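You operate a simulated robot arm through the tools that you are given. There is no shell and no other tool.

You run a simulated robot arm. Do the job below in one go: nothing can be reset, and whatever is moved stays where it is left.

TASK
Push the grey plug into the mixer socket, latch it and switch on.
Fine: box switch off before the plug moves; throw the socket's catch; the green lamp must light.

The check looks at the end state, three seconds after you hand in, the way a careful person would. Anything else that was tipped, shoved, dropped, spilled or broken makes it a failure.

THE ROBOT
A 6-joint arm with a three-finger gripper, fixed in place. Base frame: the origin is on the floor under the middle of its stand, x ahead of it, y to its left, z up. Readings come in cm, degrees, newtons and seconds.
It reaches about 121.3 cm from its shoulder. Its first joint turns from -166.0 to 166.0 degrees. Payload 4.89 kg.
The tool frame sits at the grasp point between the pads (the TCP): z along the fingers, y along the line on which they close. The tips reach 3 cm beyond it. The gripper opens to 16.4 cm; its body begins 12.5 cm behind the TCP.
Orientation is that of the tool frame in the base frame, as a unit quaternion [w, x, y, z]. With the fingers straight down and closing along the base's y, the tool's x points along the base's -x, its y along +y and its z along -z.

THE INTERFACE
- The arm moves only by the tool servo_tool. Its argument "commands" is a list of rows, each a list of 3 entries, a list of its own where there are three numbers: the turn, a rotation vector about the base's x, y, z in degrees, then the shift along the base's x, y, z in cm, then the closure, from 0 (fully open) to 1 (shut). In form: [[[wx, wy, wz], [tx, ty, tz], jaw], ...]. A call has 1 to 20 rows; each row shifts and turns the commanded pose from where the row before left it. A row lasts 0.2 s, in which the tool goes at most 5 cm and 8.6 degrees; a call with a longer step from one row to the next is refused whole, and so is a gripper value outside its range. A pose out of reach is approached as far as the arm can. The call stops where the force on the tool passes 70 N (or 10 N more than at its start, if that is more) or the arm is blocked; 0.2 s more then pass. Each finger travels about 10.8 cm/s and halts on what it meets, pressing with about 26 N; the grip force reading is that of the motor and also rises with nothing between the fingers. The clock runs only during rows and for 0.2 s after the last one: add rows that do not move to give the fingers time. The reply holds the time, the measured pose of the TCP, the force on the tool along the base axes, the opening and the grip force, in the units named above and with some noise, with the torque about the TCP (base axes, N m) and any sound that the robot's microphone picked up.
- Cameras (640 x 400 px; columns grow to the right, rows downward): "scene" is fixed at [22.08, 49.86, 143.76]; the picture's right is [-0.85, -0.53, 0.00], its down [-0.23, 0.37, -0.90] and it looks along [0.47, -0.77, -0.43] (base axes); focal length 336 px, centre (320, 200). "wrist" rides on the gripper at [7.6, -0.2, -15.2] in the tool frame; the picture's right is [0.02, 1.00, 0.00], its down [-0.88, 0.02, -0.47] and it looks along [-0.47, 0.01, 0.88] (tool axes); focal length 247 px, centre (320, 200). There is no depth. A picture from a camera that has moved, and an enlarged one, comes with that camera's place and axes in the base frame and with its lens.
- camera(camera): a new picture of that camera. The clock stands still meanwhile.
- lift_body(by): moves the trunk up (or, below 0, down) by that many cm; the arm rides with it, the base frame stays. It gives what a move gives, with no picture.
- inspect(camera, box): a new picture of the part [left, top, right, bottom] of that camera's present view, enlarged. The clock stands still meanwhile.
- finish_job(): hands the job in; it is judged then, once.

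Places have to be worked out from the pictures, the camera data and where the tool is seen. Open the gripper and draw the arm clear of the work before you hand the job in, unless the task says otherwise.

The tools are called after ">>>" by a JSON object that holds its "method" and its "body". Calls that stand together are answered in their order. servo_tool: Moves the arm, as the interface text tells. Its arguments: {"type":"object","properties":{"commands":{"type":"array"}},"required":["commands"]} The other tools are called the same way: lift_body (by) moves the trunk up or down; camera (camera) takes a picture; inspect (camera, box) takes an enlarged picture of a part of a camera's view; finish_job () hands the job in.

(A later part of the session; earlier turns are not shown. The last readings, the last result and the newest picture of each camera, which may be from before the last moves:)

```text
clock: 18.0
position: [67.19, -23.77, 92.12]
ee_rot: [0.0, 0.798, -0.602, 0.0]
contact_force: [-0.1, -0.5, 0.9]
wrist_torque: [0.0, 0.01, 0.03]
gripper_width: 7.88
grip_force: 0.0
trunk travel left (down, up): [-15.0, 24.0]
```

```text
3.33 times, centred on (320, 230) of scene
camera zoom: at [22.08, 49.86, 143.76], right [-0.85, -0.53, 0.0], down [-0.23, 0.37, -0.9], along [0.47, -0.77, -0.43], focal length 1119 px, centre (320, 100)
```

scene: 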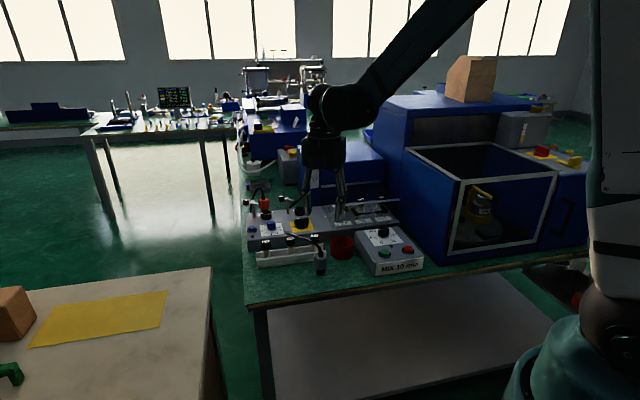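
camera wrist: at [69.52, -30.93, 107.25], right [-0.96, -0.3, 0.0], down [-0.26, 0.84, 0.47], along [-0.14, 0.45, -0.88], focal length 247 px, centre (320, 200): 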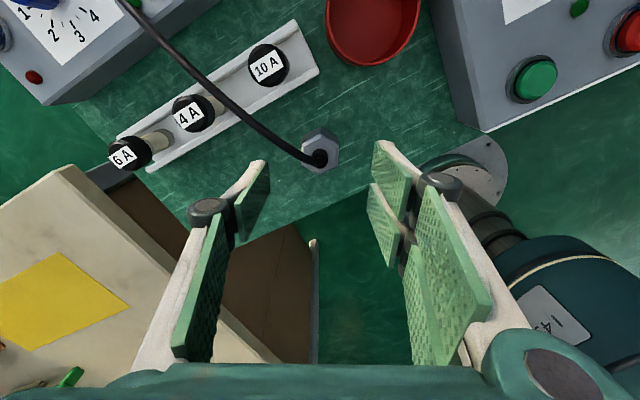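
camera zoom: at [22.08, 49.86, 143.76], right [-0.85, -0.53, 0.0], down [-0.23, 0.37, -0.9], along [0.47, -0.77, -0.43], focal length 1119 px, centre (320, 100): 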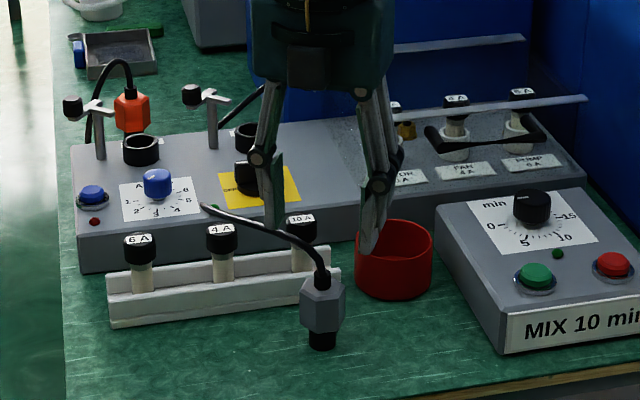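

Aligned within 0.1 cm. I offset 0.3 cm toward the front so the single finger clears the cable, and lower to TCP z≈84 (tips ≈81, around the upper body).

>>> {"method": "servo_tool", "body": {"commands": [[[0, 0, 0], [-0.02, 0.26, -2], 0.52], [[0, 0, 0], [0, 0, -2], 0.52], [[0, 0, 0], [0, 0, -2], 0.52], [[0, 0, 0], [0, 0, -2.1], 0.52], [[0, 0, 0], [0, 0, 0], 0.52]]}}

>>> {"method": "camera", "body": {"camera": "wrist"}}

>>> {"method": "inspect", "body": {"camera": "scene", "box": [270, 170, 370, 290]}}

```text
clock: 19.2
position: [67.13, -23.15, 83.73]
ee_rot: [0.0, 0.799, -0.602, 0.0]
contact_force: [0.4, 0.1, -0.1]
wrist_torque: [0.0, 0.03, -0.02]
gripper_width: 7.87
grip_force: 0.0
trunk travel left (down, up): [-15.0, 24.0]
```

```text
taken
camera wrist: at [69.41, -30.58, 99.04], right [-0.96, -0.3, 0.0], down [-0.26, 0.84, 0.47], along [-0.14, 0.45, -0.88], focal length 247 px, centre (320, 200)
```

wrist: 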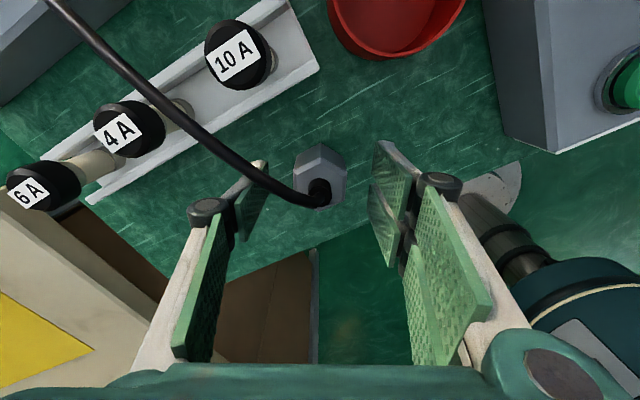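

```text
3.33 times, centred on (320, 230) of scene
camera zoom: at [22.08, 49.86, 143.76], right [-0.85, -0.53, 0.0], down [-0.23, 0.37, -0.9], along [0.47, -0.77, -0.43], focal length 1119 px, centre (320, 100)
```

zoom: 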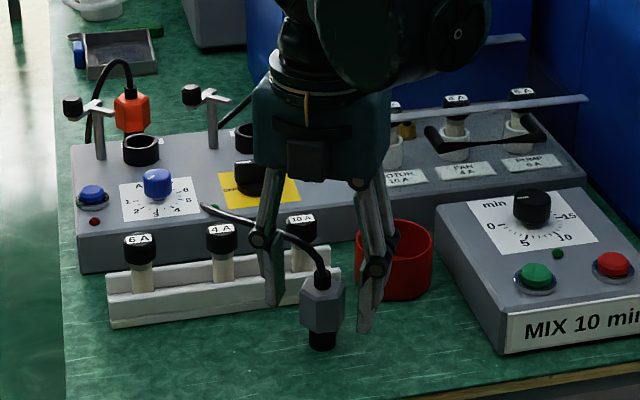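

No contact. I zoom in to check how the finger sits relative to the cable before closing.

>>> {"method": "inspect", "body": {"camera": "wrist", "box": [220, 120, 420, 260]}}

>>> {"method": "inspect", "body": {"camera": "scene", "box": [290, 210, 354, 280]}}

```text
2.86 times, centred on (320, 190) of wrist
camera zoom: at [69.41, -30.58, 99.04], right [-0.96, -0.3, 0.0], down [-0.26, 0.84, 0.47], along [-0.14, 0.45, -0.88], focal length 706 px, centre (320, 229)
```

zoom: 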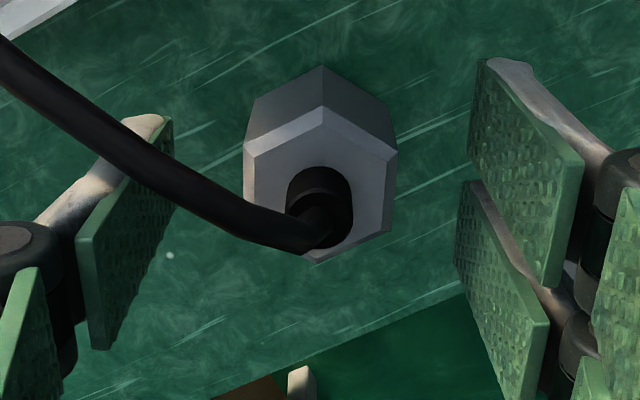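

```text
5.71 times, centred on (322, 245) of scene
camera zoom: at [22.08, 49.86, 143.76], right [-0.85, -0.53, 0.0], down [-0.23, 0.37, -0.9], along [0.47, -0.77, -0.43], focal length 1918 px, centre (309, -57)
```

zoom: 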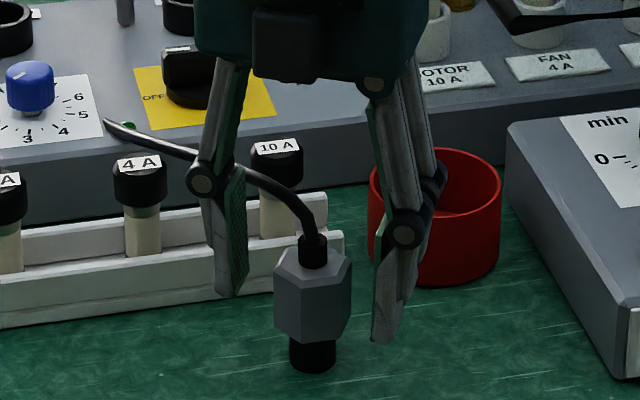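

The plug is about 0.45 cm toward the back of the tool axis; I bring the tool 0.2 cm back for a better flat contact and close gently.

>>> {"method": "servo_tool", "body": {"commands": [[[0, 0, 0], [0.05, -0.19, 0], 0.6], [[0, 0, 0], [0, 0, 0], 0.7], [[0, 0, 0], [0, 0, 0], 0.73], [[0, 0, 0], [0, 0, 0], 0.73]]}}

>>> {"method": "inspect", "body": {"camera": "wrist", "box": [220, 120, 420, 260]}}

```text
clock: 20.2
position: [67.04, -23.45, 83.9]
ee_rot: [0.0, 0.798, -0.603, 0.0]
contact_force: [0.1, 0.1, -0.5]
wrist_torque: [0.04, 0.02, 0.01]
gripper_width: 4.41
grip_force: 0.1
trunk travel left (down, up): [-15.0, 24.0]
```

```text
2.86 times, centred on (320, 190) of wrist
camera zoom: at [69.46, -30.76, 99.11], right [-0.96, -0.3, 0.0], down [-0.26, 0.84, 0.47], along [-0.14, 0.45, -0.88], focal length 706 px, centre (320, 229)
```

zoom: 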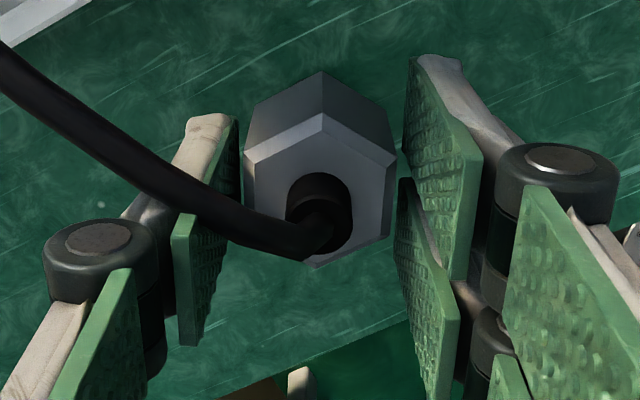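

Fingers sit well around the flats with the cable just clear. I close to grip.

>>> {"method": "servo_tool", "body": {"commands": [[[0, 0, 0], [0, 0, 0], 0.8], [[0, 0, 0], [0, 0, 0], 0.88], [[0, 0, 0], [0, 0, 0], 0.88], [[0, 0, 0], [0, 0, 0], 0.88]]}}

>>> {"method": "inspect", "body": {"camera": "wrist", "box": [220, 120, 420, 260]}}

>>> {"method": "inspect", "body": {"camera": "scene", "box": [270, 190, 370, 290]}}

```text
clock: 21.2
position: [67.25, -23.38, 83.91]
ee_rot: [0.0, 0.799, -0.602, 0.001]
contact_force: [0.7, 0.3, 2.9]
wrist_torque: [0.07, -0.01, 0.0]
gripper_width: 3.74
grip_force: 26.1
trunk travel left (down, up): [-15.0, 24.0]
```

```text
2.86 times, centred on (320, 190) of wrist
camera zoom: at [69.45, -30.75, 99.11], right [-0.96, -0.3, 0.0], down [-0.26, 0.84, 0.47], along [-0.14, 0.45, -0.88], focal length 706 px, centre (320, 229)
```

zoom: 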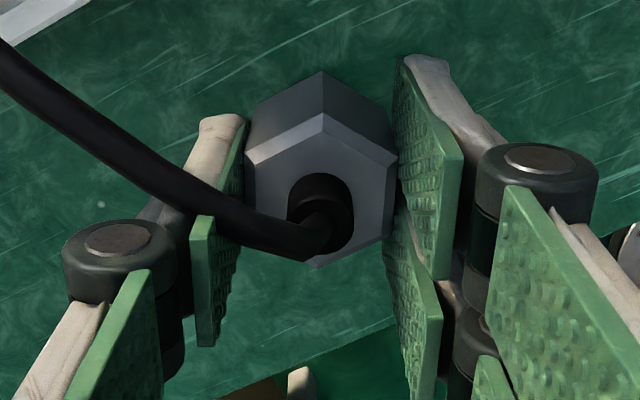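

```text
4.00 times, centred on (320, 240) of scene
camera zoom: at [22.08, 49.86, 143.76], right [-0.85, -0.53, 0.0], down [-0.23, 0.37, -0.9], along [0.47, -0.77, -0.43], focal length 1343 px, centre (320, 40)
```

zoom: 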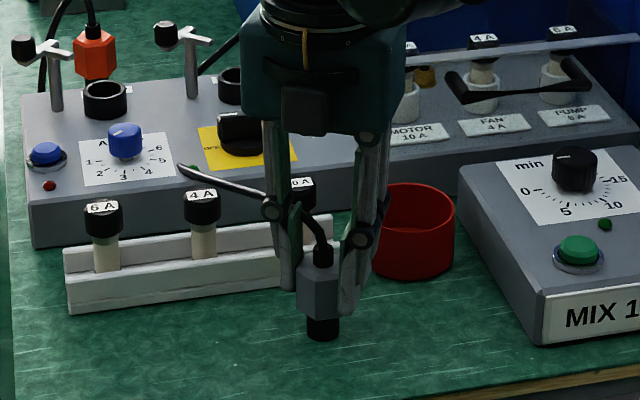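

The plug is gripped (3.74 cm, 26 N) without pulling the arm aside. I lift 3 cm slowly and check the plug and cable behaviour.

>>> {"method": "servo_tool", "body": {"commands": [[[0, 0, 0], [0, 0, 0.7], 0.88], [[0, 0, 0], [0, 0, 0.8], 0.88], [[0, 0, 0], [0, 0, 0.8], 0.88], [[0, 0, 0], [0, 0, 0.7], 0.88], [[0, 0, 0], [0, 0, 0], 0.88]]}}

>>> {"method": "inspect", "body": {"camera": "wrist", "box": [0, 0, 420, 260]}}

>>> {"method": "inspect", "body": {"camera": "scene", "box": [250, 180, 370, 290]}}

```text
clock: 22.4
position: [67.17, -23.47, 86.95]
ee_rot: [0.0, 0.799, -0.602, -0.001]
contact_force: [-0.6, -0.4, -0.7]
wrist_torque: [-0.01, 0.03, -0.01]
gripper_width: 3.74
grip_force: 25.4
trunk travel left (down, up): [-15.0, 24.0]
```

```text
1.52 times, centred on (210, 130) of wrist
camera zoom: at [69.45, -30.77, 102.17], right [-0.96, -0.3, 0.0], down [-0.26, 0.84, 0.47], along [-0.14, 0.45, -0.88], focal length 376 px, centre (488, 307)
```

zoom: 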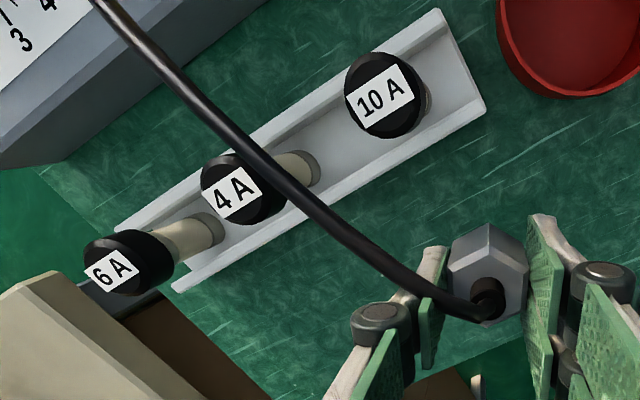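

```text
3.64 times, centred on (310, 235) of scene
camera zoom: at [22.08, 49.86, 143.76], right [-0.85, -0.53, 0.0], down [-0.23, 0.37, -0.9], along [0.47, -0.77, -0.43], focal length 1220 px, centre (356, 73)
```

zoom: 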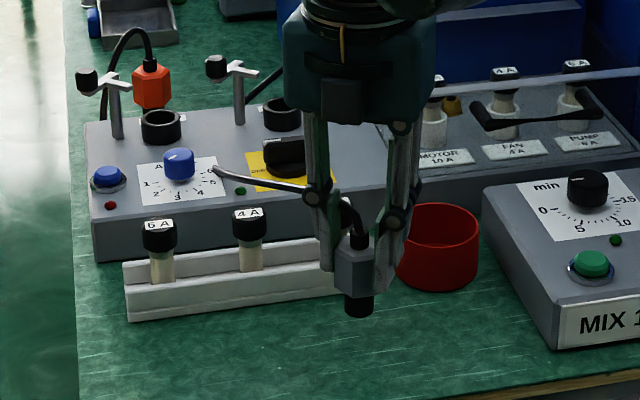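

The cable is rigid with the plug and lifts with it; it is light. I lift to TCP z≈100, then carry it over to above the mixer socket (≈(89.5,-44.9)), turning -25° so the fingers clear the catch post and tab.

>>> {"method": "servo_tool", "body": {"commands": [[[0, 0, 0], [0, 0, 2], 0.88], [[0, 0, 0], [0, 0, 3], 0.88], [[0, 0, 0], [0, 0, 3], 0.88], [[0, 0, 0], [0, 0, 3], 0.88], [[0, 0, 0], [0, 0, 2.2], 0.88], [[0, 0, -2.5], [2.2, -2.1, 0], 0.88], [[0, 0, -2.5], [2.2, -2.1, 0], 0.88], [[0, 0, -2.5], [2.2, -2.1, 0], 0.88], [[0, 0, -2.5], [2.2, -2.1, 0], 0.88], [[0, 0, -2.5], [2.2, -2.1, 0], 0.88], [[0, 0, -2.5], [2.2, -2.1, 0], 0.88], [[0, 0, -2.5], [2.2, -2.1, 0], 0.88], [[0, 0, -2.5], [2.2, -2.1, 0], 0.88], [[0, 0, -2.5], [2.2, -2.1, 0], 0.88], [[0, 0, -2.5], [2.0, -2.1, 0], 0.88], [[0, 0, 0], [0, 0, 0], 0.88], [[0, 0, 0], [0, 0, 0], 0.88]]}}

>>> {"method": "camera", "body": {"camera": "wrist"}}

>>> {"method": "camera", "body": {"camera": "scene"}}

```text
clock: 26.0
position: [89.02, -44.48, 100.07]
ee_rot: [0.0, -0.65, 0.76, 0.0]
contact_force: [0.4, -0.1, -0.5]
wrist_torque: [0.02, 0.02, -0.01]
gripper_width: 3.71
grip_force: 26.2
trunk travel left (down, up): [-15.0, 24.0]
```

```text
taken
camera wrist: at [88.01, -52.02, 115.21], right [-0.99, 0.14, 0.0], down [0.12, 0.87, 0.47], along [0.06, 0.47, -0.88], focal length 247 px, centre (320, 200)
```

wrist: 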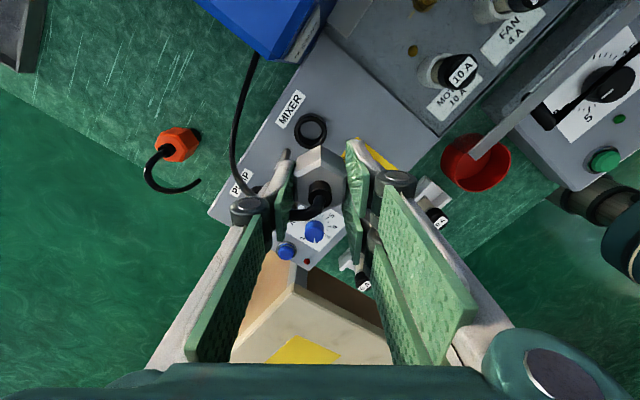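

```text
taken
```

scene: 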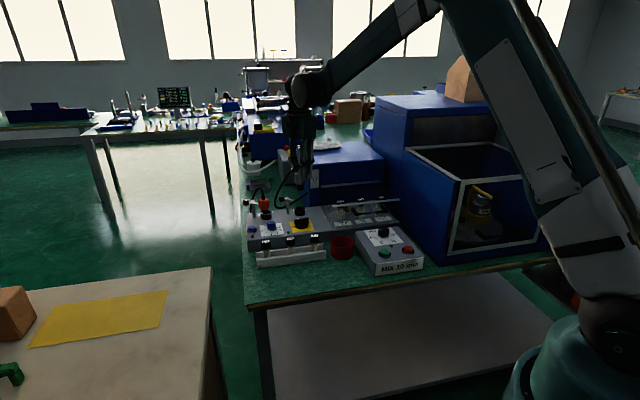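

I zoom to see the plug, cable and socket in both views.

>>> {"method": "inspect", "body": {"camera": "scene", "box": [240, 130, 352, 240]}}

>>> {"method": "inspect", "body": {"camera": "wrist", "box": [220, 90, 400, 240]}}

```text
3.64 times, centred on (296, 185) of scene
camera zoom: at [22.08, 49.86, 143.76], right [-0.85, -0.53, 0.0], down [-0.23, 0.37, -0.9], along [0.47, -0.77, -0.43], focal length 1220 px, centre (407, 254)
```

zoom: 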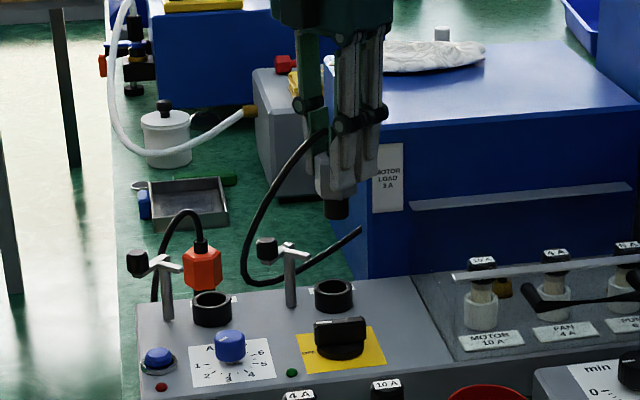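

```text
2.67 times, centred on (310, 165) of wrist
camera zoom: at [88.01, -52.02, 115.21], right [-0.99, 0.14, 0.0], down [0.12, 0.87, 0.47], along [0.06, 0.47, -0.88], focal length 659 px, centre (347, 293)
```

zoom: 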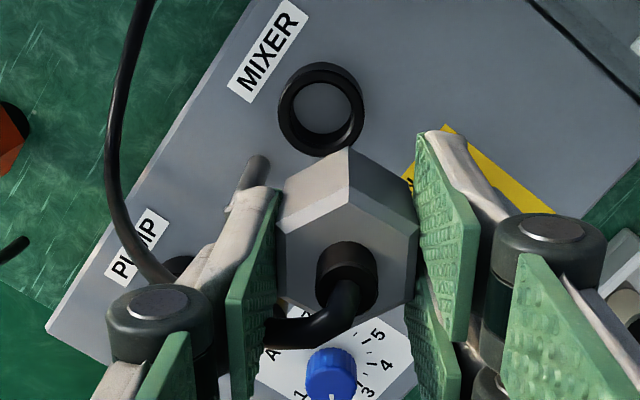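

The cable turns out to be a slack lead running to the motor box that passes freely, so it does not constrain me. I zoom tightly on the socket to compute its offset from the tool axis.

>>> {"method": "inspect", "body": {"camera": "wrist", "box": [280, 100, 344, 150]}}

>>> {"method": "inspect", "body": {"camera": "scene", "box": [300, 165, 350, 225]}}

```text
8.00 times, centred on (312, 125) of wrist
camera zoom: at [88.01, -52.02, 115.21], right [-0.99, 0.14, 0.0], down [0.12, 0.87, 0.47], along [0.06, 0.47, -0.88], focal length 1976 px, centre (384, 800)
```

zoom: 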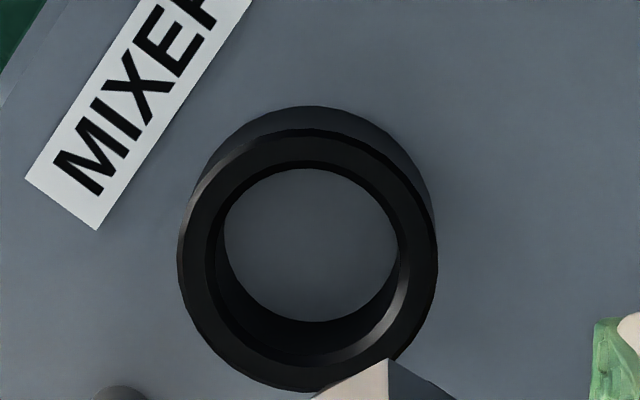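

```text
6.67 times, centred on (325, 195) of scene
camera zoom: at [22.08, 49.86, 143.76], right [-0.85, -0.53, 0.0], down [-0.23, 0.37, -0.9], along [0.47, -0.77, -0.43], focal length 2238 px, centre (287, 233)
```

zoom: 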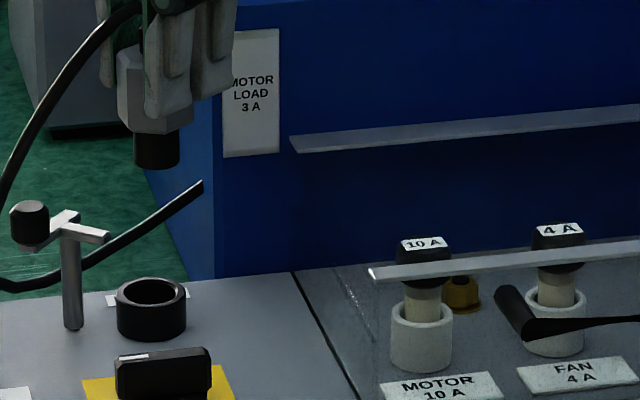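

Socket rim now triangulates to about (90.2,-45.0,83.4) with inner diameter a bit over the pin's. I move there at TCP z 95 (pin bottom ≈4 cm above the rim) and re-check from both cameras.

>>> {"method": "servo_tool", "body": {"commands": [[[0, 0, 0], [0.6, -0.24, -1.5], 0.88], [[0, 0, 0], [0.58, -0.23, -1.5], 0.88], [[0, 0, 0], [0, 0, -2], 0.88], [[0, 0, 0], [0, 0, 0], 0.88], [[0, 0, 0], [0, 0, 0], 0.88]]}}

>>> {"method": "inspect", "body": {"camera": "wrist", "box": [240, 90, 400, 220]}}

>>> {"method": "inspect", "body": {"camera": "scene", "box": [280, 160, 350, 225]}}

```text
clock: 27.2
position: [90.11, -44.84, 95.16]
ee_rot: [0.0, -0.65, 0.76, -0.001]
contact_force: [0.3, 0.5, -1.4]
wrist_torque: [0.01, 0.03, 0.0]
gripper_width: 3.73
grip_force: 25.6
trunk travel left (down, up): [-15.0, 24.0]
```

```text
3.08 times, centred on (320, 155) of wrist
camera zoom: at [89.11, -52.5, 110.28], right [-0.99, 0.14, 0.0], down [0.12, 0.87, 0.47], along [0.06, 0.47, -0.88], focal length 760 px, centre (320, 338)
```

zoom: 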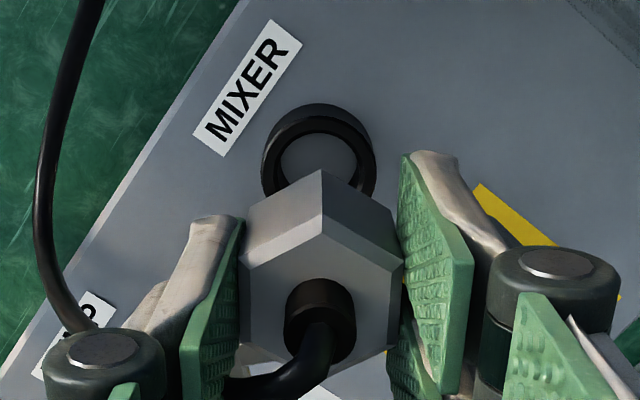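

```text
6.15 times, centred on (315, 192) of scene
camera zoom: at [22.08, 49.86, 143.76], right [-0.85, -0.53, 0.0], down [-0.23, 0.37, -0.9], along [0.47, -0.77, -0.43], focal length 2066 px, centre (351, 246)
```

zoom: 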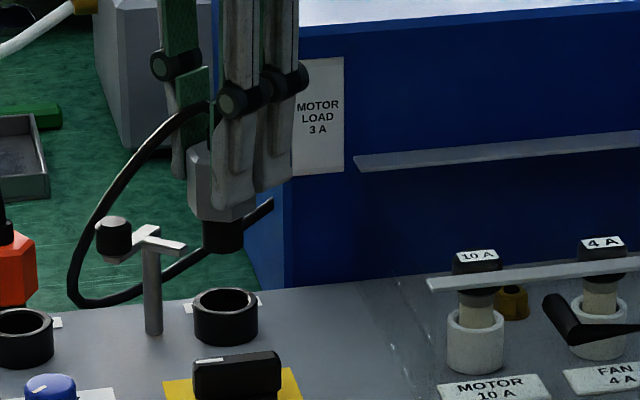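

Sideways alignment in the scene view is within a pixel. I zoom more on the socket rim from the wrist to check the fore-aft alignment.

>>> {"method": "inspect", "body": {"camera": "wrist", "box": [288, 110, 352, 160]}}

>>> {"method": "inspect", "body": {"camera": "scene", "box": [300, 185, 332, 222]}}

```text
8.00 times, centred on (320, 135) of wrist
camera zoom: at [89.11, -52.5, 110.28], right [-0.99, 0.14, 0.0], down [0.12, 0.87, 0.47], along [0.06, 0.47, -0.88], focal length 1976 px, centre (320, 720)
```

zoom: 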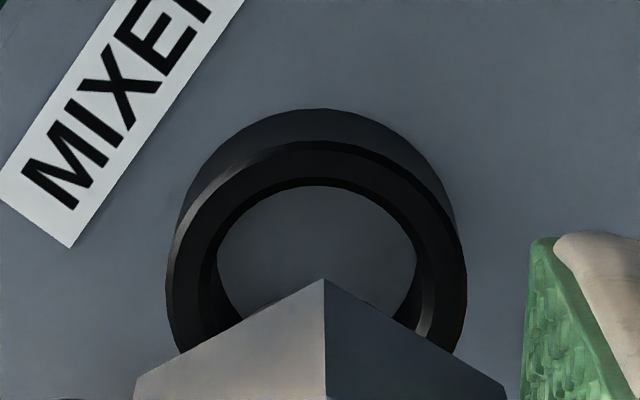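

```text
10.81 times, centred on (316, 204) of scene
camera zoom: at [22.08, 49.86, 143.76], right [-0.85, -0.53, 0.0], down [-0.23, 0.37, -0.9], along [0.47, -0.77, -0.43], focal length 3629 px, centre (363, 162)
```

zoom: 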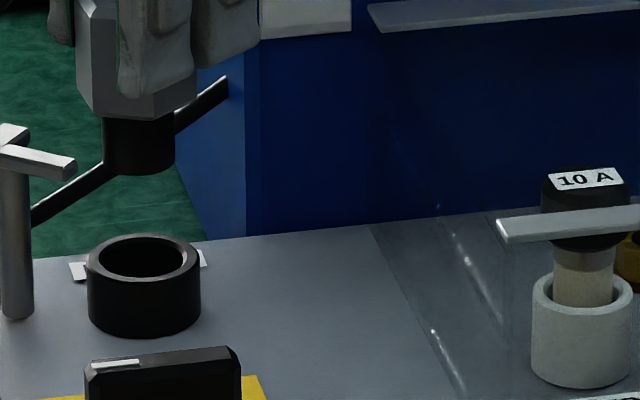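

Rim centre and tool axis coincide within 0.1 cm. I make a tiny correction and lower until the pin is just above the rim (TCP ≈ 91.7).

>>> {"method": "servo_tool", "body": {"commands": [[[0, 0, 0], [0.03, -0.05, -1.2], 0.88], [[0, 0, 0], [0, 0, -1.2], 0.88], [[0, 0, 0], [0, 0, -1.0], 0.88], [[0, 0, 0], [0, 0, 0], 0.88], [[0, 0, 0], [0, 0, 0], 0.88]]}}

>>> {"method": "inspect", "body": {"camera": "wrist", "box": [270, 110, 370, 190]}}

>>> {"method": "inspect", "body": {"camera": "scene", "box": [292, 180, 340, 220]}}

```text
clock: 28.4
position: [90.12, -45.04, 91.77]
ee_rot: [0.0, -0.65, 0.76, 0.0]
contact_force: [-0.4, 0.3, -0.6]
wrist_torque: [-0.01, 0.01, 0.01]
gripper_width: 3.73
grip_force: 26.3
trunk travel left (down, up): [-15.0, 24.0]
```

```text
5.00 times, centred on (320, 150) of wrist
camera zoom: at [89.14, -52.62, 106.96], right [-0.99, 0.14, 0.0], down [0.12, 0.87, 0.47], along [0.06, 0.47, -0.88], focal length 1235 px, centre (320, 450)
```

zoom: 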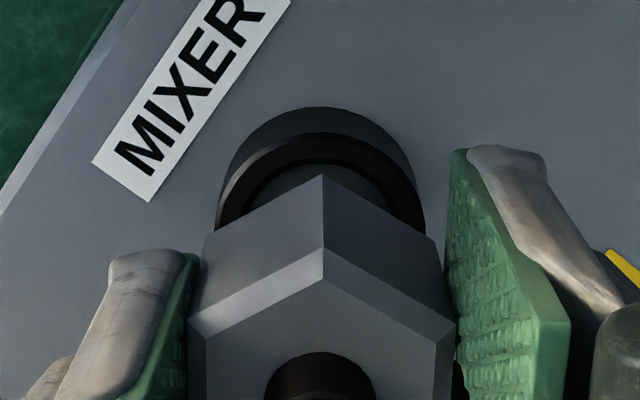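

```text
10.00 times, centred on (316, 200) of scene
camera zoom: at [22.08, 49.86, 143.76], right [-0.85, -0.53, 0.0], down [-0.23, 0.37, -0.9], along [0.47, -0.77, -0.43], focal length 3356 px, centre (360, 200)
```

zoom: 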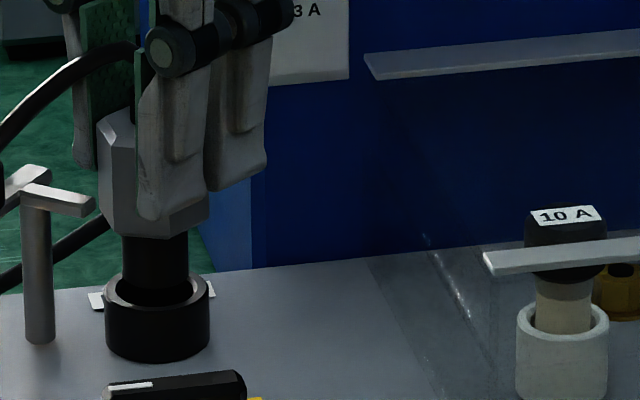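

Pin appears centred just at the rim, no contact force. I continue down slowly 1.2 cm.

>>> {"method": "servo_tool", "body": {"commands": [[[0, 0, 0], [0, 0, -0.4], 0.88], [[0, 0, 0], [0, 0, -0.4], 0.88], [[0, 0, 0], [0, 0, -0.4], 0.88], [[0, 0, 0], [0, 0, 0], 0.88]]}}

>>> {"method": "inspect", "body": {"camera": "scene", "box": [292, 180, 340, 220]}}

```text
clock: 29.4
position: [90.08, -44.96, 90.63]
ee_rot: [0.001, -0.649, 0.761, 0.0]
contact_force: [1.2, 1.1, -0.2]
wrist_torque: [0.02, -0.02, 0.02]
gripper_width: 3.72
grip_force: 26.5
trunk travel left (down, up): [-15.0, 24.0]
```

```text
10.00 times, centred on (316, 200) of scene
camera zoom: at [22.08, 49.86, 143.76], right [-0.85, -0.53, 0.0], down [-0.23, 0.37, -0.9], along [0.47, -0.77, -0.43], focal length 3356 px, centre (360, 200)
```

zoom: 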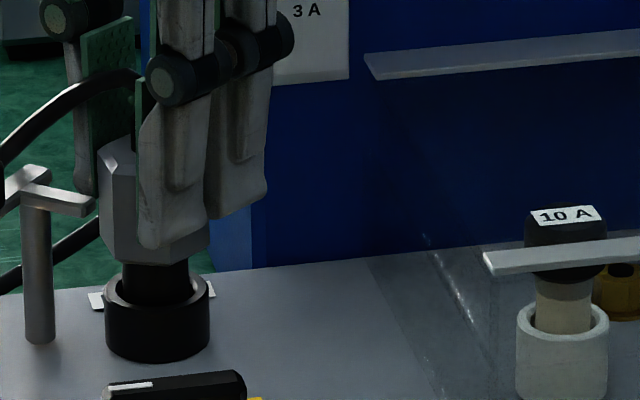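

The pin is inside the ring with no resistance. I keep going down in small steps until resistance appears.

>>> {"method": "servo_tool", "body": {"commands": [[[0, 0, 0], [0, 0, -0.3], 0.88], [[0, 0, 0], [0, 0, -0.3], 0.88], [[0, 0, 0], [0, 0, -0.3], 0.88], [[0, 0, 0], [0, 0, -0.2], 0.88], [[0, 0, 0], [0, 0, 0], 0.88]]}}

>>> {"method": "inspect", "body": {"camera": "scene", "box": [292, 180, 340, 220]}}

```text
clock: 30.6
position: [90.17, -45.01, 89.45]
ee_rot: [0.0, -0.65, 0.76, 0.0]
contact_force: [0.2, 0.6, -0.9]
wrist_torque: [-0.02, 0.01, -0.02]
gripper_width: 3.76
grip_force: 26.2
trunk travel left (down, up): [-15.0, 24.0]
```

```text
10.00 times, centred on (316, 200) of scene
camera zoom: at [22.08, 49.86, 143.76], right [-0.85, -0.53, 0.0], down [-0.23, 0.37, -0.9], along [0.47, -0.77, -0.43], focal length 3356 px, centre (360, 200)
```

zoom: 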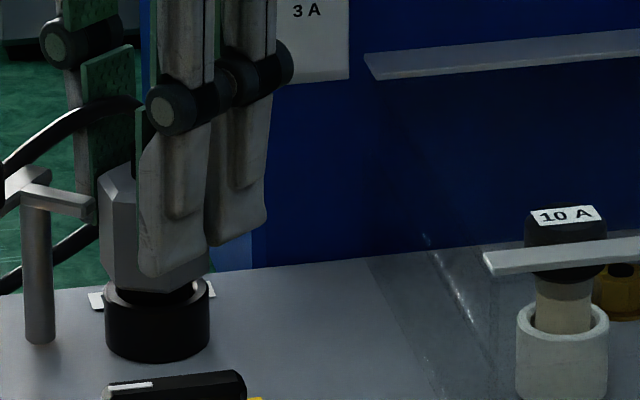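

Almost seated, still no resistance. I go on in 0.2 cm steps.

>>> {"method": "servo_tool", "body": {"commands": [[[0, 0, 0], [0, 0, -0.2], 0.88], [[0, 0, 0], [0, 0, -0.2], 0.88], [[0, 0, 0], [0, 0, 0], 0.88]]}}

```text
clock: 31.4
position: [90.05, -44.87, 89.16]
ee_rot: [0.0, -0.649, 0.761, 0.001]
contact_force: [2.3, -3.7, 15.9]
wrist_torque: [-0.27, -0.12, -0.02]
gripper_width: 3.74
grip_force: 26.0
trunk travel left (down, up): [-15.0, 24.0]
```

Resistance of 16 N now appears. I look to judge whether it is seated.

>>> {"method": "inspect", "body": {"camera": "scene", "box": [296, 185, 328, 225]}}

>>> {"method": "inspect", "body": {"camera": "wrist", "box": [260, 100, 380, 220]}}

```text
10.00 times, centred on (312, 205) of scene
camera zoom: at [22.08, 49.86, 143.76], right [-0.85, -0.53, 0.0], down [-0.23, 0.37, -0.9], along [0.47, -0.77, -0.43], focal length 3356 px, centre (400, 150)
```

zoom: 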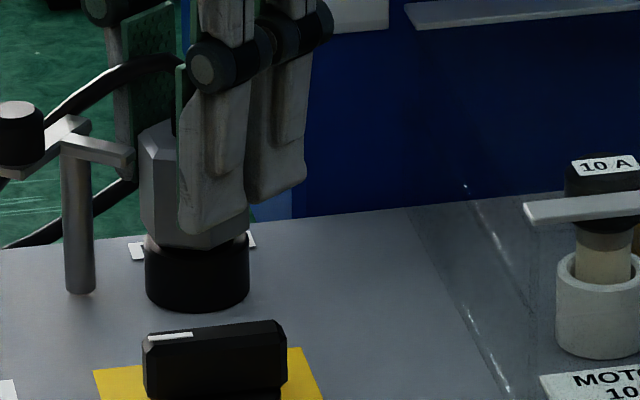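

```text
3.33 times, centred on (320, 160) of wrist
camera zoom: at [89.12, -52.54, 104.35], right [-0.99, 0.14, 0.0], down [0.12, 0.87, 0.47], along [0.06, 0.47, -0.88], focal length 823 px, centre (320, 333)
```

zoom: 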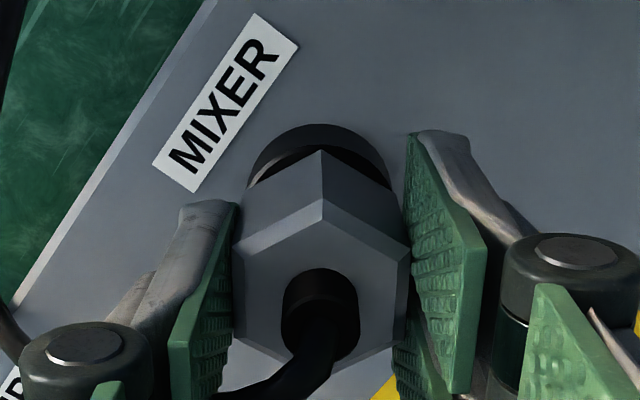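

Body looks at the rim; I press a further 0.25 cm to see whether it is a firm stop or moves deeper.

>>> {"method": "servo_tool", "body": {"commands": [[[0, 0, 0], [0, 0, -0.15], 0.88], [[0, 0, 0], [0, 0, -0.1], 0.88], [[0, 0, 0], [0, 0, 0], 0.88]]}}

>>> {"method": "inspect", "body": {"camera": "scene", "box": [296, 185, 328, 225]}}

```text
clock: 32.2
position: [90.14, -44.92, 88.76]
ee_rot: [0.0, -0.649, 0.76, -0.001]
contact_force: [3.0, -0.3, 19.8]
wrist_torque: [-0.03, -0.18, -0.01]
gripper_width: 3.74
grip_force: 26.3
trunk travel left (down, up): [-15.0, 24.0]
```

```text
10.00 times, centred on (312, 205) of scene
camera zoom: at [22.08, 49.86, 143.76], right [-0.85, -0.53, 0.0], down [-0.23, 0.37, -0.9], along [0.47, -0.77, -0.43], focal length 3356 px, centre (400, 150)
```

zoom: 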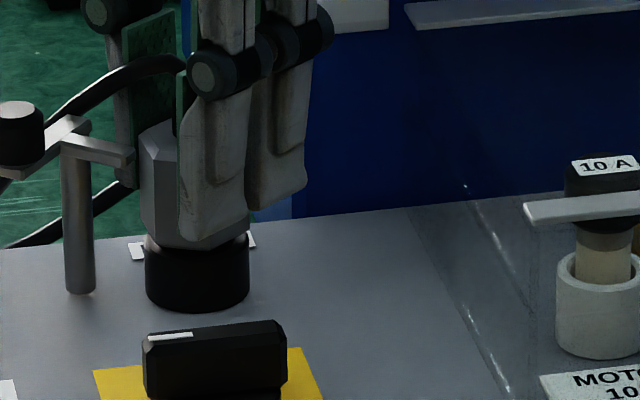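

The fingers slid about 0.3 cm down the body while the plug stayed, so it met a stop. I zoom hard on the interface to see whether a gap remains.

>>> {"method": "inspect", "body": {"camera": "scene", "box": [302, 202, 318, 218]}}

>>> {"method": "inspect", "body": {"camera": "wrist", "box": [285, 115, 355, 165]}}

```text
16.00 times, centred on (310, 210) of scene
camera zoom: at [22.08, 49.86, 143.76], right [-0.85, -0.53, 0.0], down [-0.23, 0.37, -0.9], along [0.47, -0.77, -0.43], focal length 5370 px, centre (480, 40)
```

zoom: 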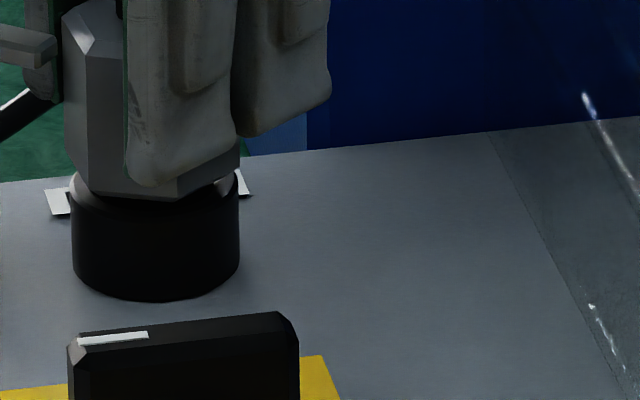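

```text
8.00 times, centred on (320, 140) of wrist
camera zoom: at [89.08, -52.51, 104.08], right [-0.99, 0.14, 0.0], down [0.12, 0.87, 0.47], along [0.06, 0.47, -0.88], focal length 1976 px, centre (320, 680)
```

zoom: 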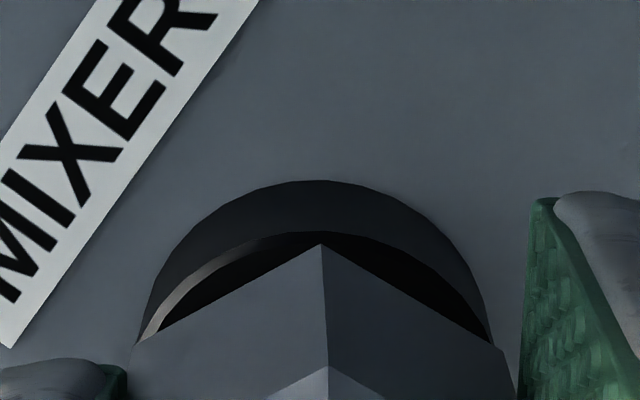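

The gap under the body matches the pin resting on the socket floor (pin ≈2.6 cm, ring ≈2 cm), so the plug has bottomed. I relieve the downward push, then open the fingers slightly to 5.2 cm.

>>> {"method": "servo_tool", "body": {"commands": [[[0, 0, 0], [0, 0, 0.15], 0.88], [[0, 0, 0], [0, 0, 0], 0.8], [[0, 0, 0], [0, 0, 0], 0.72], [[0, 0, 0], [0, 0, 0], 0.68], [[0, 0, 0], [0, 0, 0], 0.68]]}}

>>> {"method": "inspect", "body": {"camera": "scene", "box": [292, 180, 340, 220]}}

>>> {"method": "camera", "body": {"camera": "wrist"}}

```text
clock: 33.4
position: [89.97, -44.87, 88.89]
ee_rot: [0.0, -0.649, 0.76, 0.0]
contact_force: [0.5, 0.0, -0.1]
wrist_torque: [0.01, -0.01, 0.04]
gripper_width: 5.26
grip_force: 0.1
trunk travel left (down, up): [-15.0, 24.0]
```

```text
10.00 times, centred on (316, 200) of scene
camera zoom: at [22.08, 49.86, 143.76], right [-0.85, -0.53, 0.0], down [-0.23, 0.37, -0.9], along [0.47, -0.77, -0.43], focal length 3356 px, centre (360, 200)
```

zoom: 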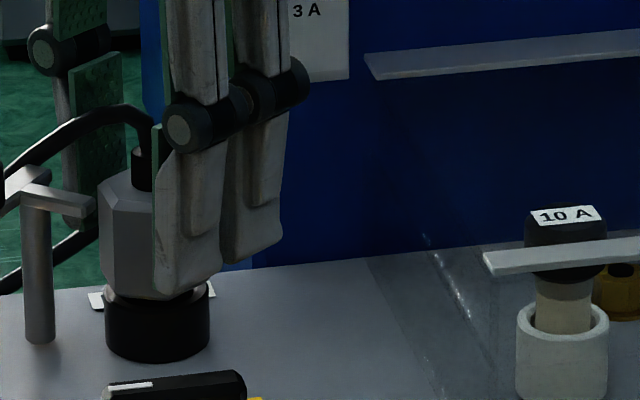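

```text
taken
camera wrist: at [89.11, -52.59, 104.15], right [-0.99, 0.14, 0.0], down [0.12, 0.87, 0.47], along [0.06, 0.47, -0.88], focal length 247 px, centre (320, 200)
```

wrist: 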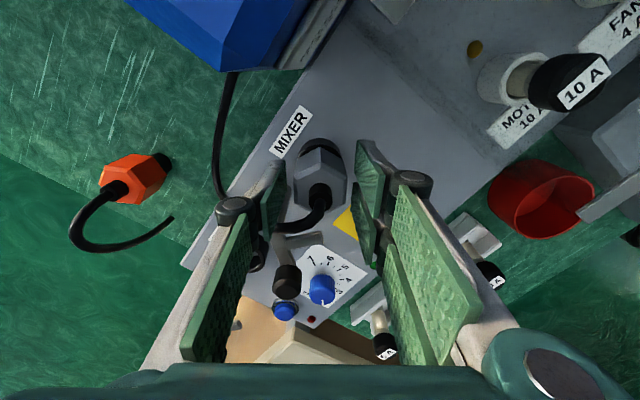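

The plug stands by itself in the socket. I raise the open fingers straight up to get a clear view of plug, tab and knob.

>>> {"method": "servo_tool", "body": {"commands": [[[0, 0, 0], [0, 0, 1], 0.68], [[0, 0, 0], [0, 0, 2], 0.68], [[0, 0, 0], [0, 0, 3], 0.68], [[0, 0, 0], [0, 0, 4], 0.68], [[0, 0, 0], [0, 0, 3], 0.68], [[0, 0, 0], [0, 0, 0], 0.68]]}}

>>> {"method": "camera", "body": {"camera": "wrist"}}

>>> {"method": "inspect", "body": {"camera": "scene", "box": [275, 175, 335, 225]}}

```text
clock: 34.8
position: [90.0, -45.14, 102.11]
ee_rot: [0.0, -0.65, 0.76, 0.0]
contact_force: [-0.4, -0.1, 0.5]
wrist_torque: [-0.04, -0.03, 0.01]
gripper_width: 5.28
grip_force: 0.1
trunk travel left (down, up): [-15.0, 24.0]
```

```text
taken
camera wrist: at [89.05, -52.67, 117.29], right [-0.99, 0.14, 0.0], down [0.12, 0.87, 0.47], along [0.06, 0.47, -0.88], focal length 247 px, centre (320, 200)
```

wrist: 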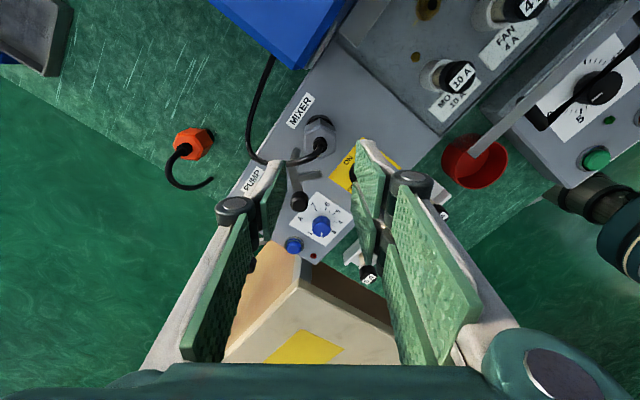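

```text
8.00 times, centred on (305, 200) of scene
camera zoom: at [22.08, 49.86, 143.76], right [-0.85, -0.53, 0.0], down [-0.23, 0.37, -0.9], along [0.47, -0.77, -0.43], focal length 2685 px, centre (440, 200)
```

zoom: 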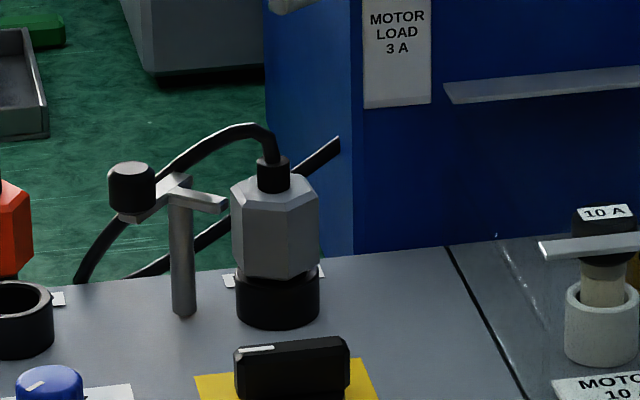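

Plug is standing upright in the mixer socket. I zoom on the plug top and catch to judge whether the tab passes over the body.

>>> {"method": "inspect", "body": {"camera": "scene", "box": [284, 190, 308, 216]}}

>>> {"method": "inspect", "body": {"camera": "wrist", "box": [260, 100, 360, 220]}}

```text
15.38 times, centred on (296, 203) of scene
camera zoom: at [22.08, 49.86, 143.76], right [-0.85, -0.53, 0.0], down [-0.23, 0.37, -0.9], along [0.47, -0.77, -0.43], focal length 5164 px, centre (689, 154)
```

zoom: 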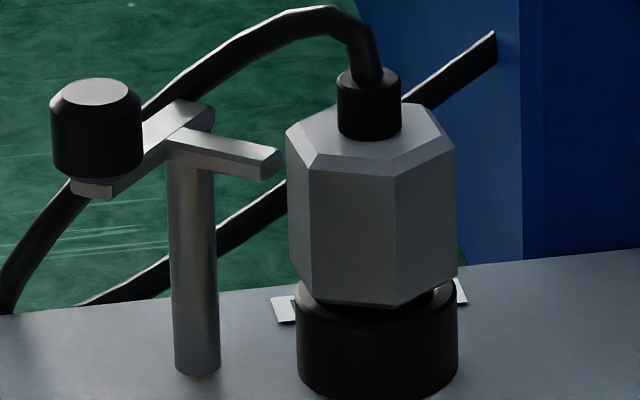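

```text
3.33 times, centred on (310, 160) of wrist
camera zoom: at [89.05, -52.67, 117.29], right [-0.99, 0.14, 0.0], down [0.12, 0.87, 0.47], along [0.06, 0.47, -0.88], focal length 823 px, centre (353, 333)
```

zoom: 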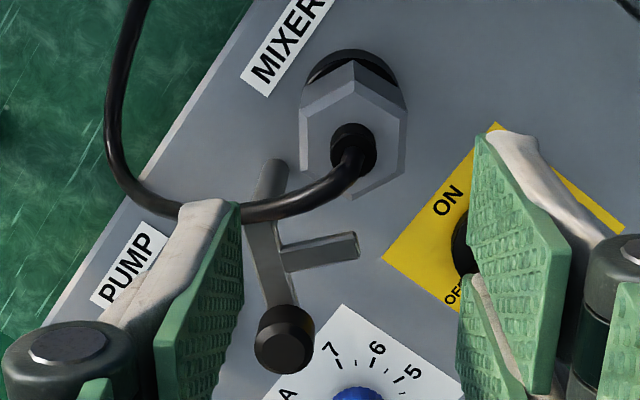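

The tab will pass ~0.1–0.3 cm above the plug body, so the plug is deep enough; latching needs the lever turned ~55° counter-clockwise about its post at (94.0,-42.4), pushing the black knob now at about (93.3,-38.5,z 89.4–91.4). I turn the hand to have the single finger ahead and go above the knob.

>>> {"method": "servo_tool", "body": {"commands": [[[0, 0, 0], [0.2, 0.6, 1], 0.68], [[0, 0, -8.3], [0.2, 0.4, 0], 0.68], [[0, 0, -8.4], [0.2, 0.4, 0], 0.68], [[0, 0, -8.4], [0.2, 0.4, 0], 0.68], [[0, 0, -8.4], [0.2, 0.4, 0], 0.68], [[0, 0, -8.4], [0.2, 0.4, 0], 0.68], [[0, 0, -8.4], [0.2, 0.4, 0], 0.68], [[0, 0, -8.4], [0.2, 0.4, 0], 0.68], [[0, 0, -8.4], [0.2, 0.4, 0], 0.68], [[0, 0, -8.4], [0.2, 0.4, 0], 0.68], [[0, 0, -8.4], [0.2, 0.4, 0], 0.68], [[0, 0, -8.4], [0.2, 0.4, 0], 0.68], [[0, 0, -8.4], [0.2, 0.4, 0], 0.68], [[0, 0, -8.4], [0.2, 0.4, 0], 0.68], [[0, 0, -8.4], [0.2, 0.4, 0], 0.68], [[0, 0, -8.4], [0.1, 0.4, 0], 0.68], [[0, 0, -8.4], [0.1, 0.0, 0], 0.68], [[0, 0, -8.4], [0, 0, 0], 0.68], [[0, 0, -8.4], [0, 0, 0], 0.68], [[0, 0, -7.9], [0, 0, 0], 0.68]]}}

>>> {"method": "camera", "body": {"camera": "wrist"}}

>>> {"method": "camera", "body": {"camera": "scene"}}

```text
clock: 39.0
position: [93.4, -38.35, 103.01]
ee_rot: [0.0, 0.63, 0.777, 0.0]
contact_force: [-0.4, 1.1, 0.2]
wrist_torque: [-0.02, 0.0, -0.01]
gripper_width: 5.24
grip_force: 0.1
trunk travel left (down, up): [-15.0, 24.0]
```

```text
taken
camera wrist: at [91.65, -30.93, 118.22], right [0.97, 0.23, 0.0], down [0.2, -0.86, 0.47], along [0.11, -0.46, -0.88], focal length 247 px, centre (320, 200)
```

wrist: 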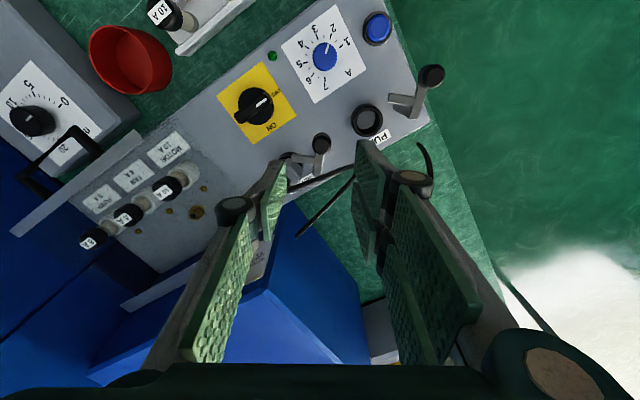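

```text
taken
```

scene: 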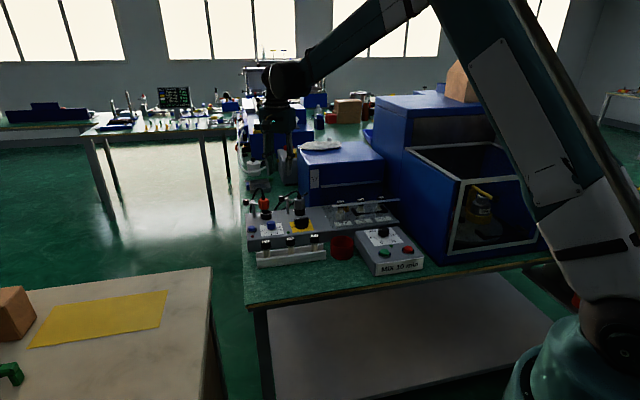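

Orientation reached. I zoom on the knob and tab from this side to measure the knob's offset.

>>> {"method": "inspect", "body": {"camera": "wrist", "box": [260, 110, 370, 210]}}

>>> {"method": "inspect", "body": {"camera": "scene", "box": [270, 185, 320, 225]}}

```text
4.00 times, centred on (315, 160) of wrist
camera zoom: at [91.65, -30.93, 118.22], right [0.97, 0.23, 0.0], down [0.2, -0.86, 0.47], along [0.11, -0.46, -0.88], focal length 988 px, centre (340, 360)
```

zoom: 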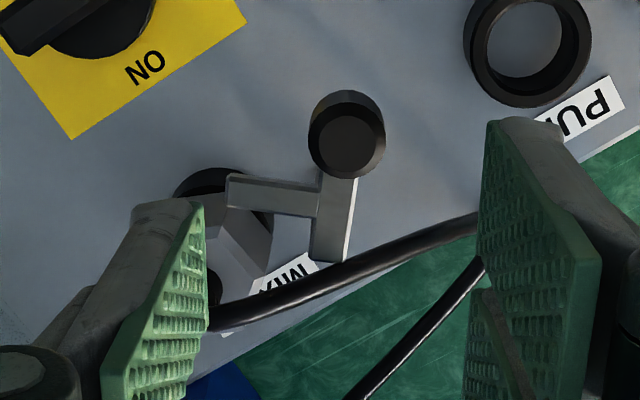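

```text
10.00 times, centred on (295, 205) of scene
camera zoom: at [22.08, 49.86, 143.76], right [-0.85, -0.53, 0.0], down [-0.23, 0.37, -0.9], along [0.47, -0.77, -0.43], focal length 3356 px, centre (570, 150)
```

zoom: 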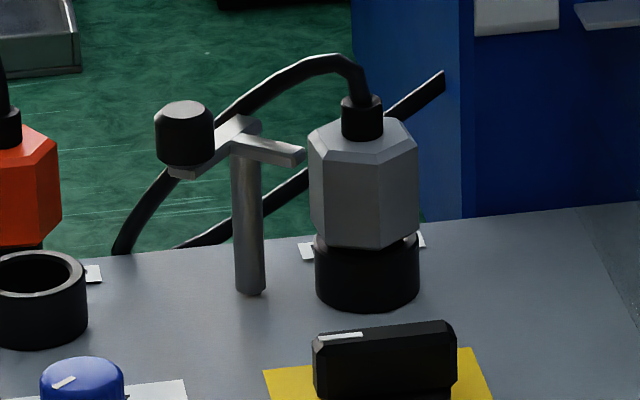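

Knob centre is about (93.55,-38.3), aligned within 0.15 cm of the tool axis. I lower so the fingertips straddle the knob (TCP z≈92.2) with 5.2 cm opening.

>>> {"method": "servo_tool", "body": {"commands": [[[0, 0, 0], [0.1, 0.02, -2.5], 0.68], [[0, 0, 0], [0.05, 0.02, -2.5], 0.68], [[0, 0, 0], [0, 0, -2.5], 0.68], [[0, 0, 0], [0, 0, -2.0], 0.68], [[0, 0, 0], [0, 0, -1.2], 0.68], [[0, 0, 0], [0, 0, 0], 0.68]]}}

>>> {"method": "camera", "body": {"camera": "wrist"}}

>>> {"method": "inspect", "body": {"camera": "scene", "box": [260, 170, 330, 225]}}

```text
clock: 40.4
position: [93.55, -38.41, 92.23]
ee_rot: [0.0, 0.629, 0.777, 0.0]
contact_force: [0.1, 0.1, -0.6]
wrist_torque: [-0.01, 0.03, -0.02]
gripper_width: 5.26
grip_force: 0.1
trunk travel left (down, up): [-15.0, 24.0]
```

```text
taken
camera wrist: at [91.88, -30.94, 107.46], right [0.97, 0.23, 0.0], down [0.2, -0.86, 0.47], along [0.11, -0.46, -0.88], focal length 247 px, centre (320, 200)
```

wrist: 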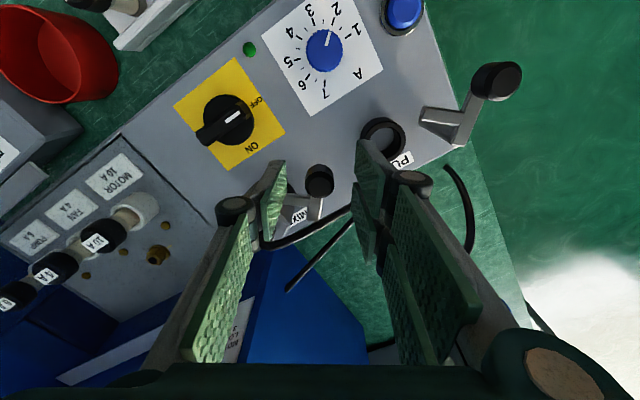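

```text
7.27 times, centred on (295, 198) of scene
camera zoom: at [22.08, 49.86, 143.76], right [-0.85, -0.53, 0.0], down [-0.23, 0.37, -0.9], along [0.47, -0.77, -0.43], focal length 2441 px, centre (502, 218)
```

zoom: 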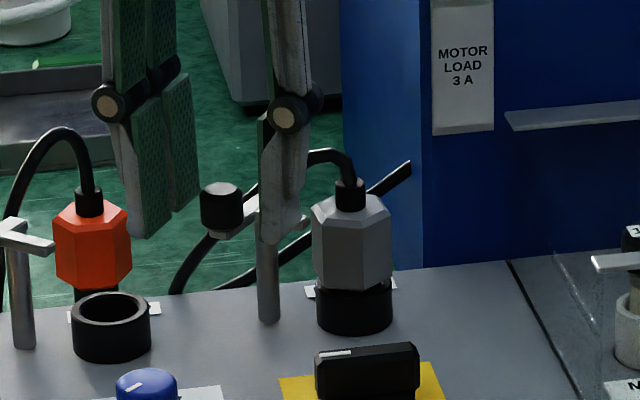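

Fingers straddle the knob without contact. I check centring with a zoom before closing.

>>> {"method": "inspect", "body": {"camera": "wrist", "box": [260, 140, 380, 240]}}

```text
4.00 times, centred on (320, 190) of wrist
camera zoom: at [91.88, -30.94, 107.46], right [0.97, 0.23, 0.0], down [0.2, -0.86, 0.47], along [0.11, -0.46, -0.88], focal length 988 px, centre (320, 240)
```

zoom: 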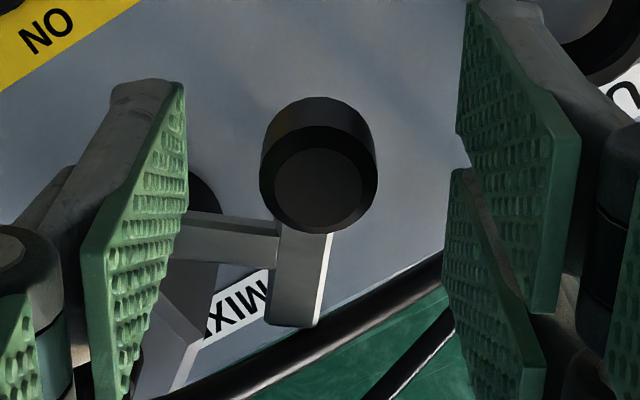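

Knob is well centred. I close the fingers on it.

>>> {"method": "servo_tool", "body": {"commands": [[[0, 0, 0], [0, 0, 0], 0.8], [[0, 0, 0], [0, 0, 0], 0.9], [[0, 0, 0], [0, 0, 0], 0.92], [[0, 0, 0], [0, 0, 0], 0.92]]}}

>>> {"method": "inspect", "body": {"camera": "wrist", "box": [260, 140, 380, 240]}}

```text
clock: 41.4
position: [93.54, -38.4, 92.28]
ee_rot: [0.001, 0.629, 0.777, 0.001]
contact_force: [-12.3, 1.5, -7.0]
wrist_torque: [0.08, 0.41, -0.18]
gripper_width: 1.99
grip_force: 45.2
trunk travel left (down, up): [-15.0, 24.0]
```

```text
4.00 times, centred on (320, 190) of wrist
camera zoom: at [91.84, -30.95, 107.47], right [0.97, 0.23, 0.0], down [0.2, -0.86, 0.47], along [0.11, -0.46, -0.88], focal length 988 px, centre (320, 240)
```

zoom: 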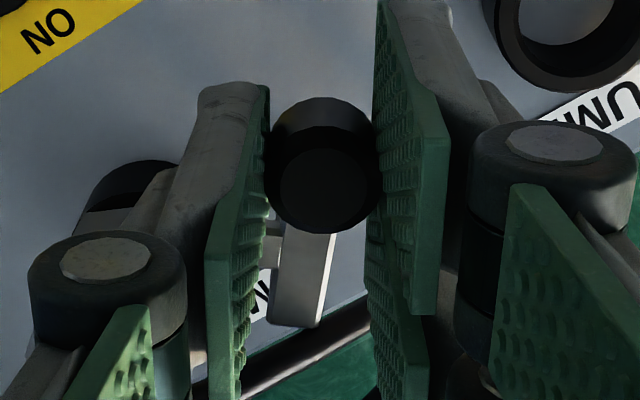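

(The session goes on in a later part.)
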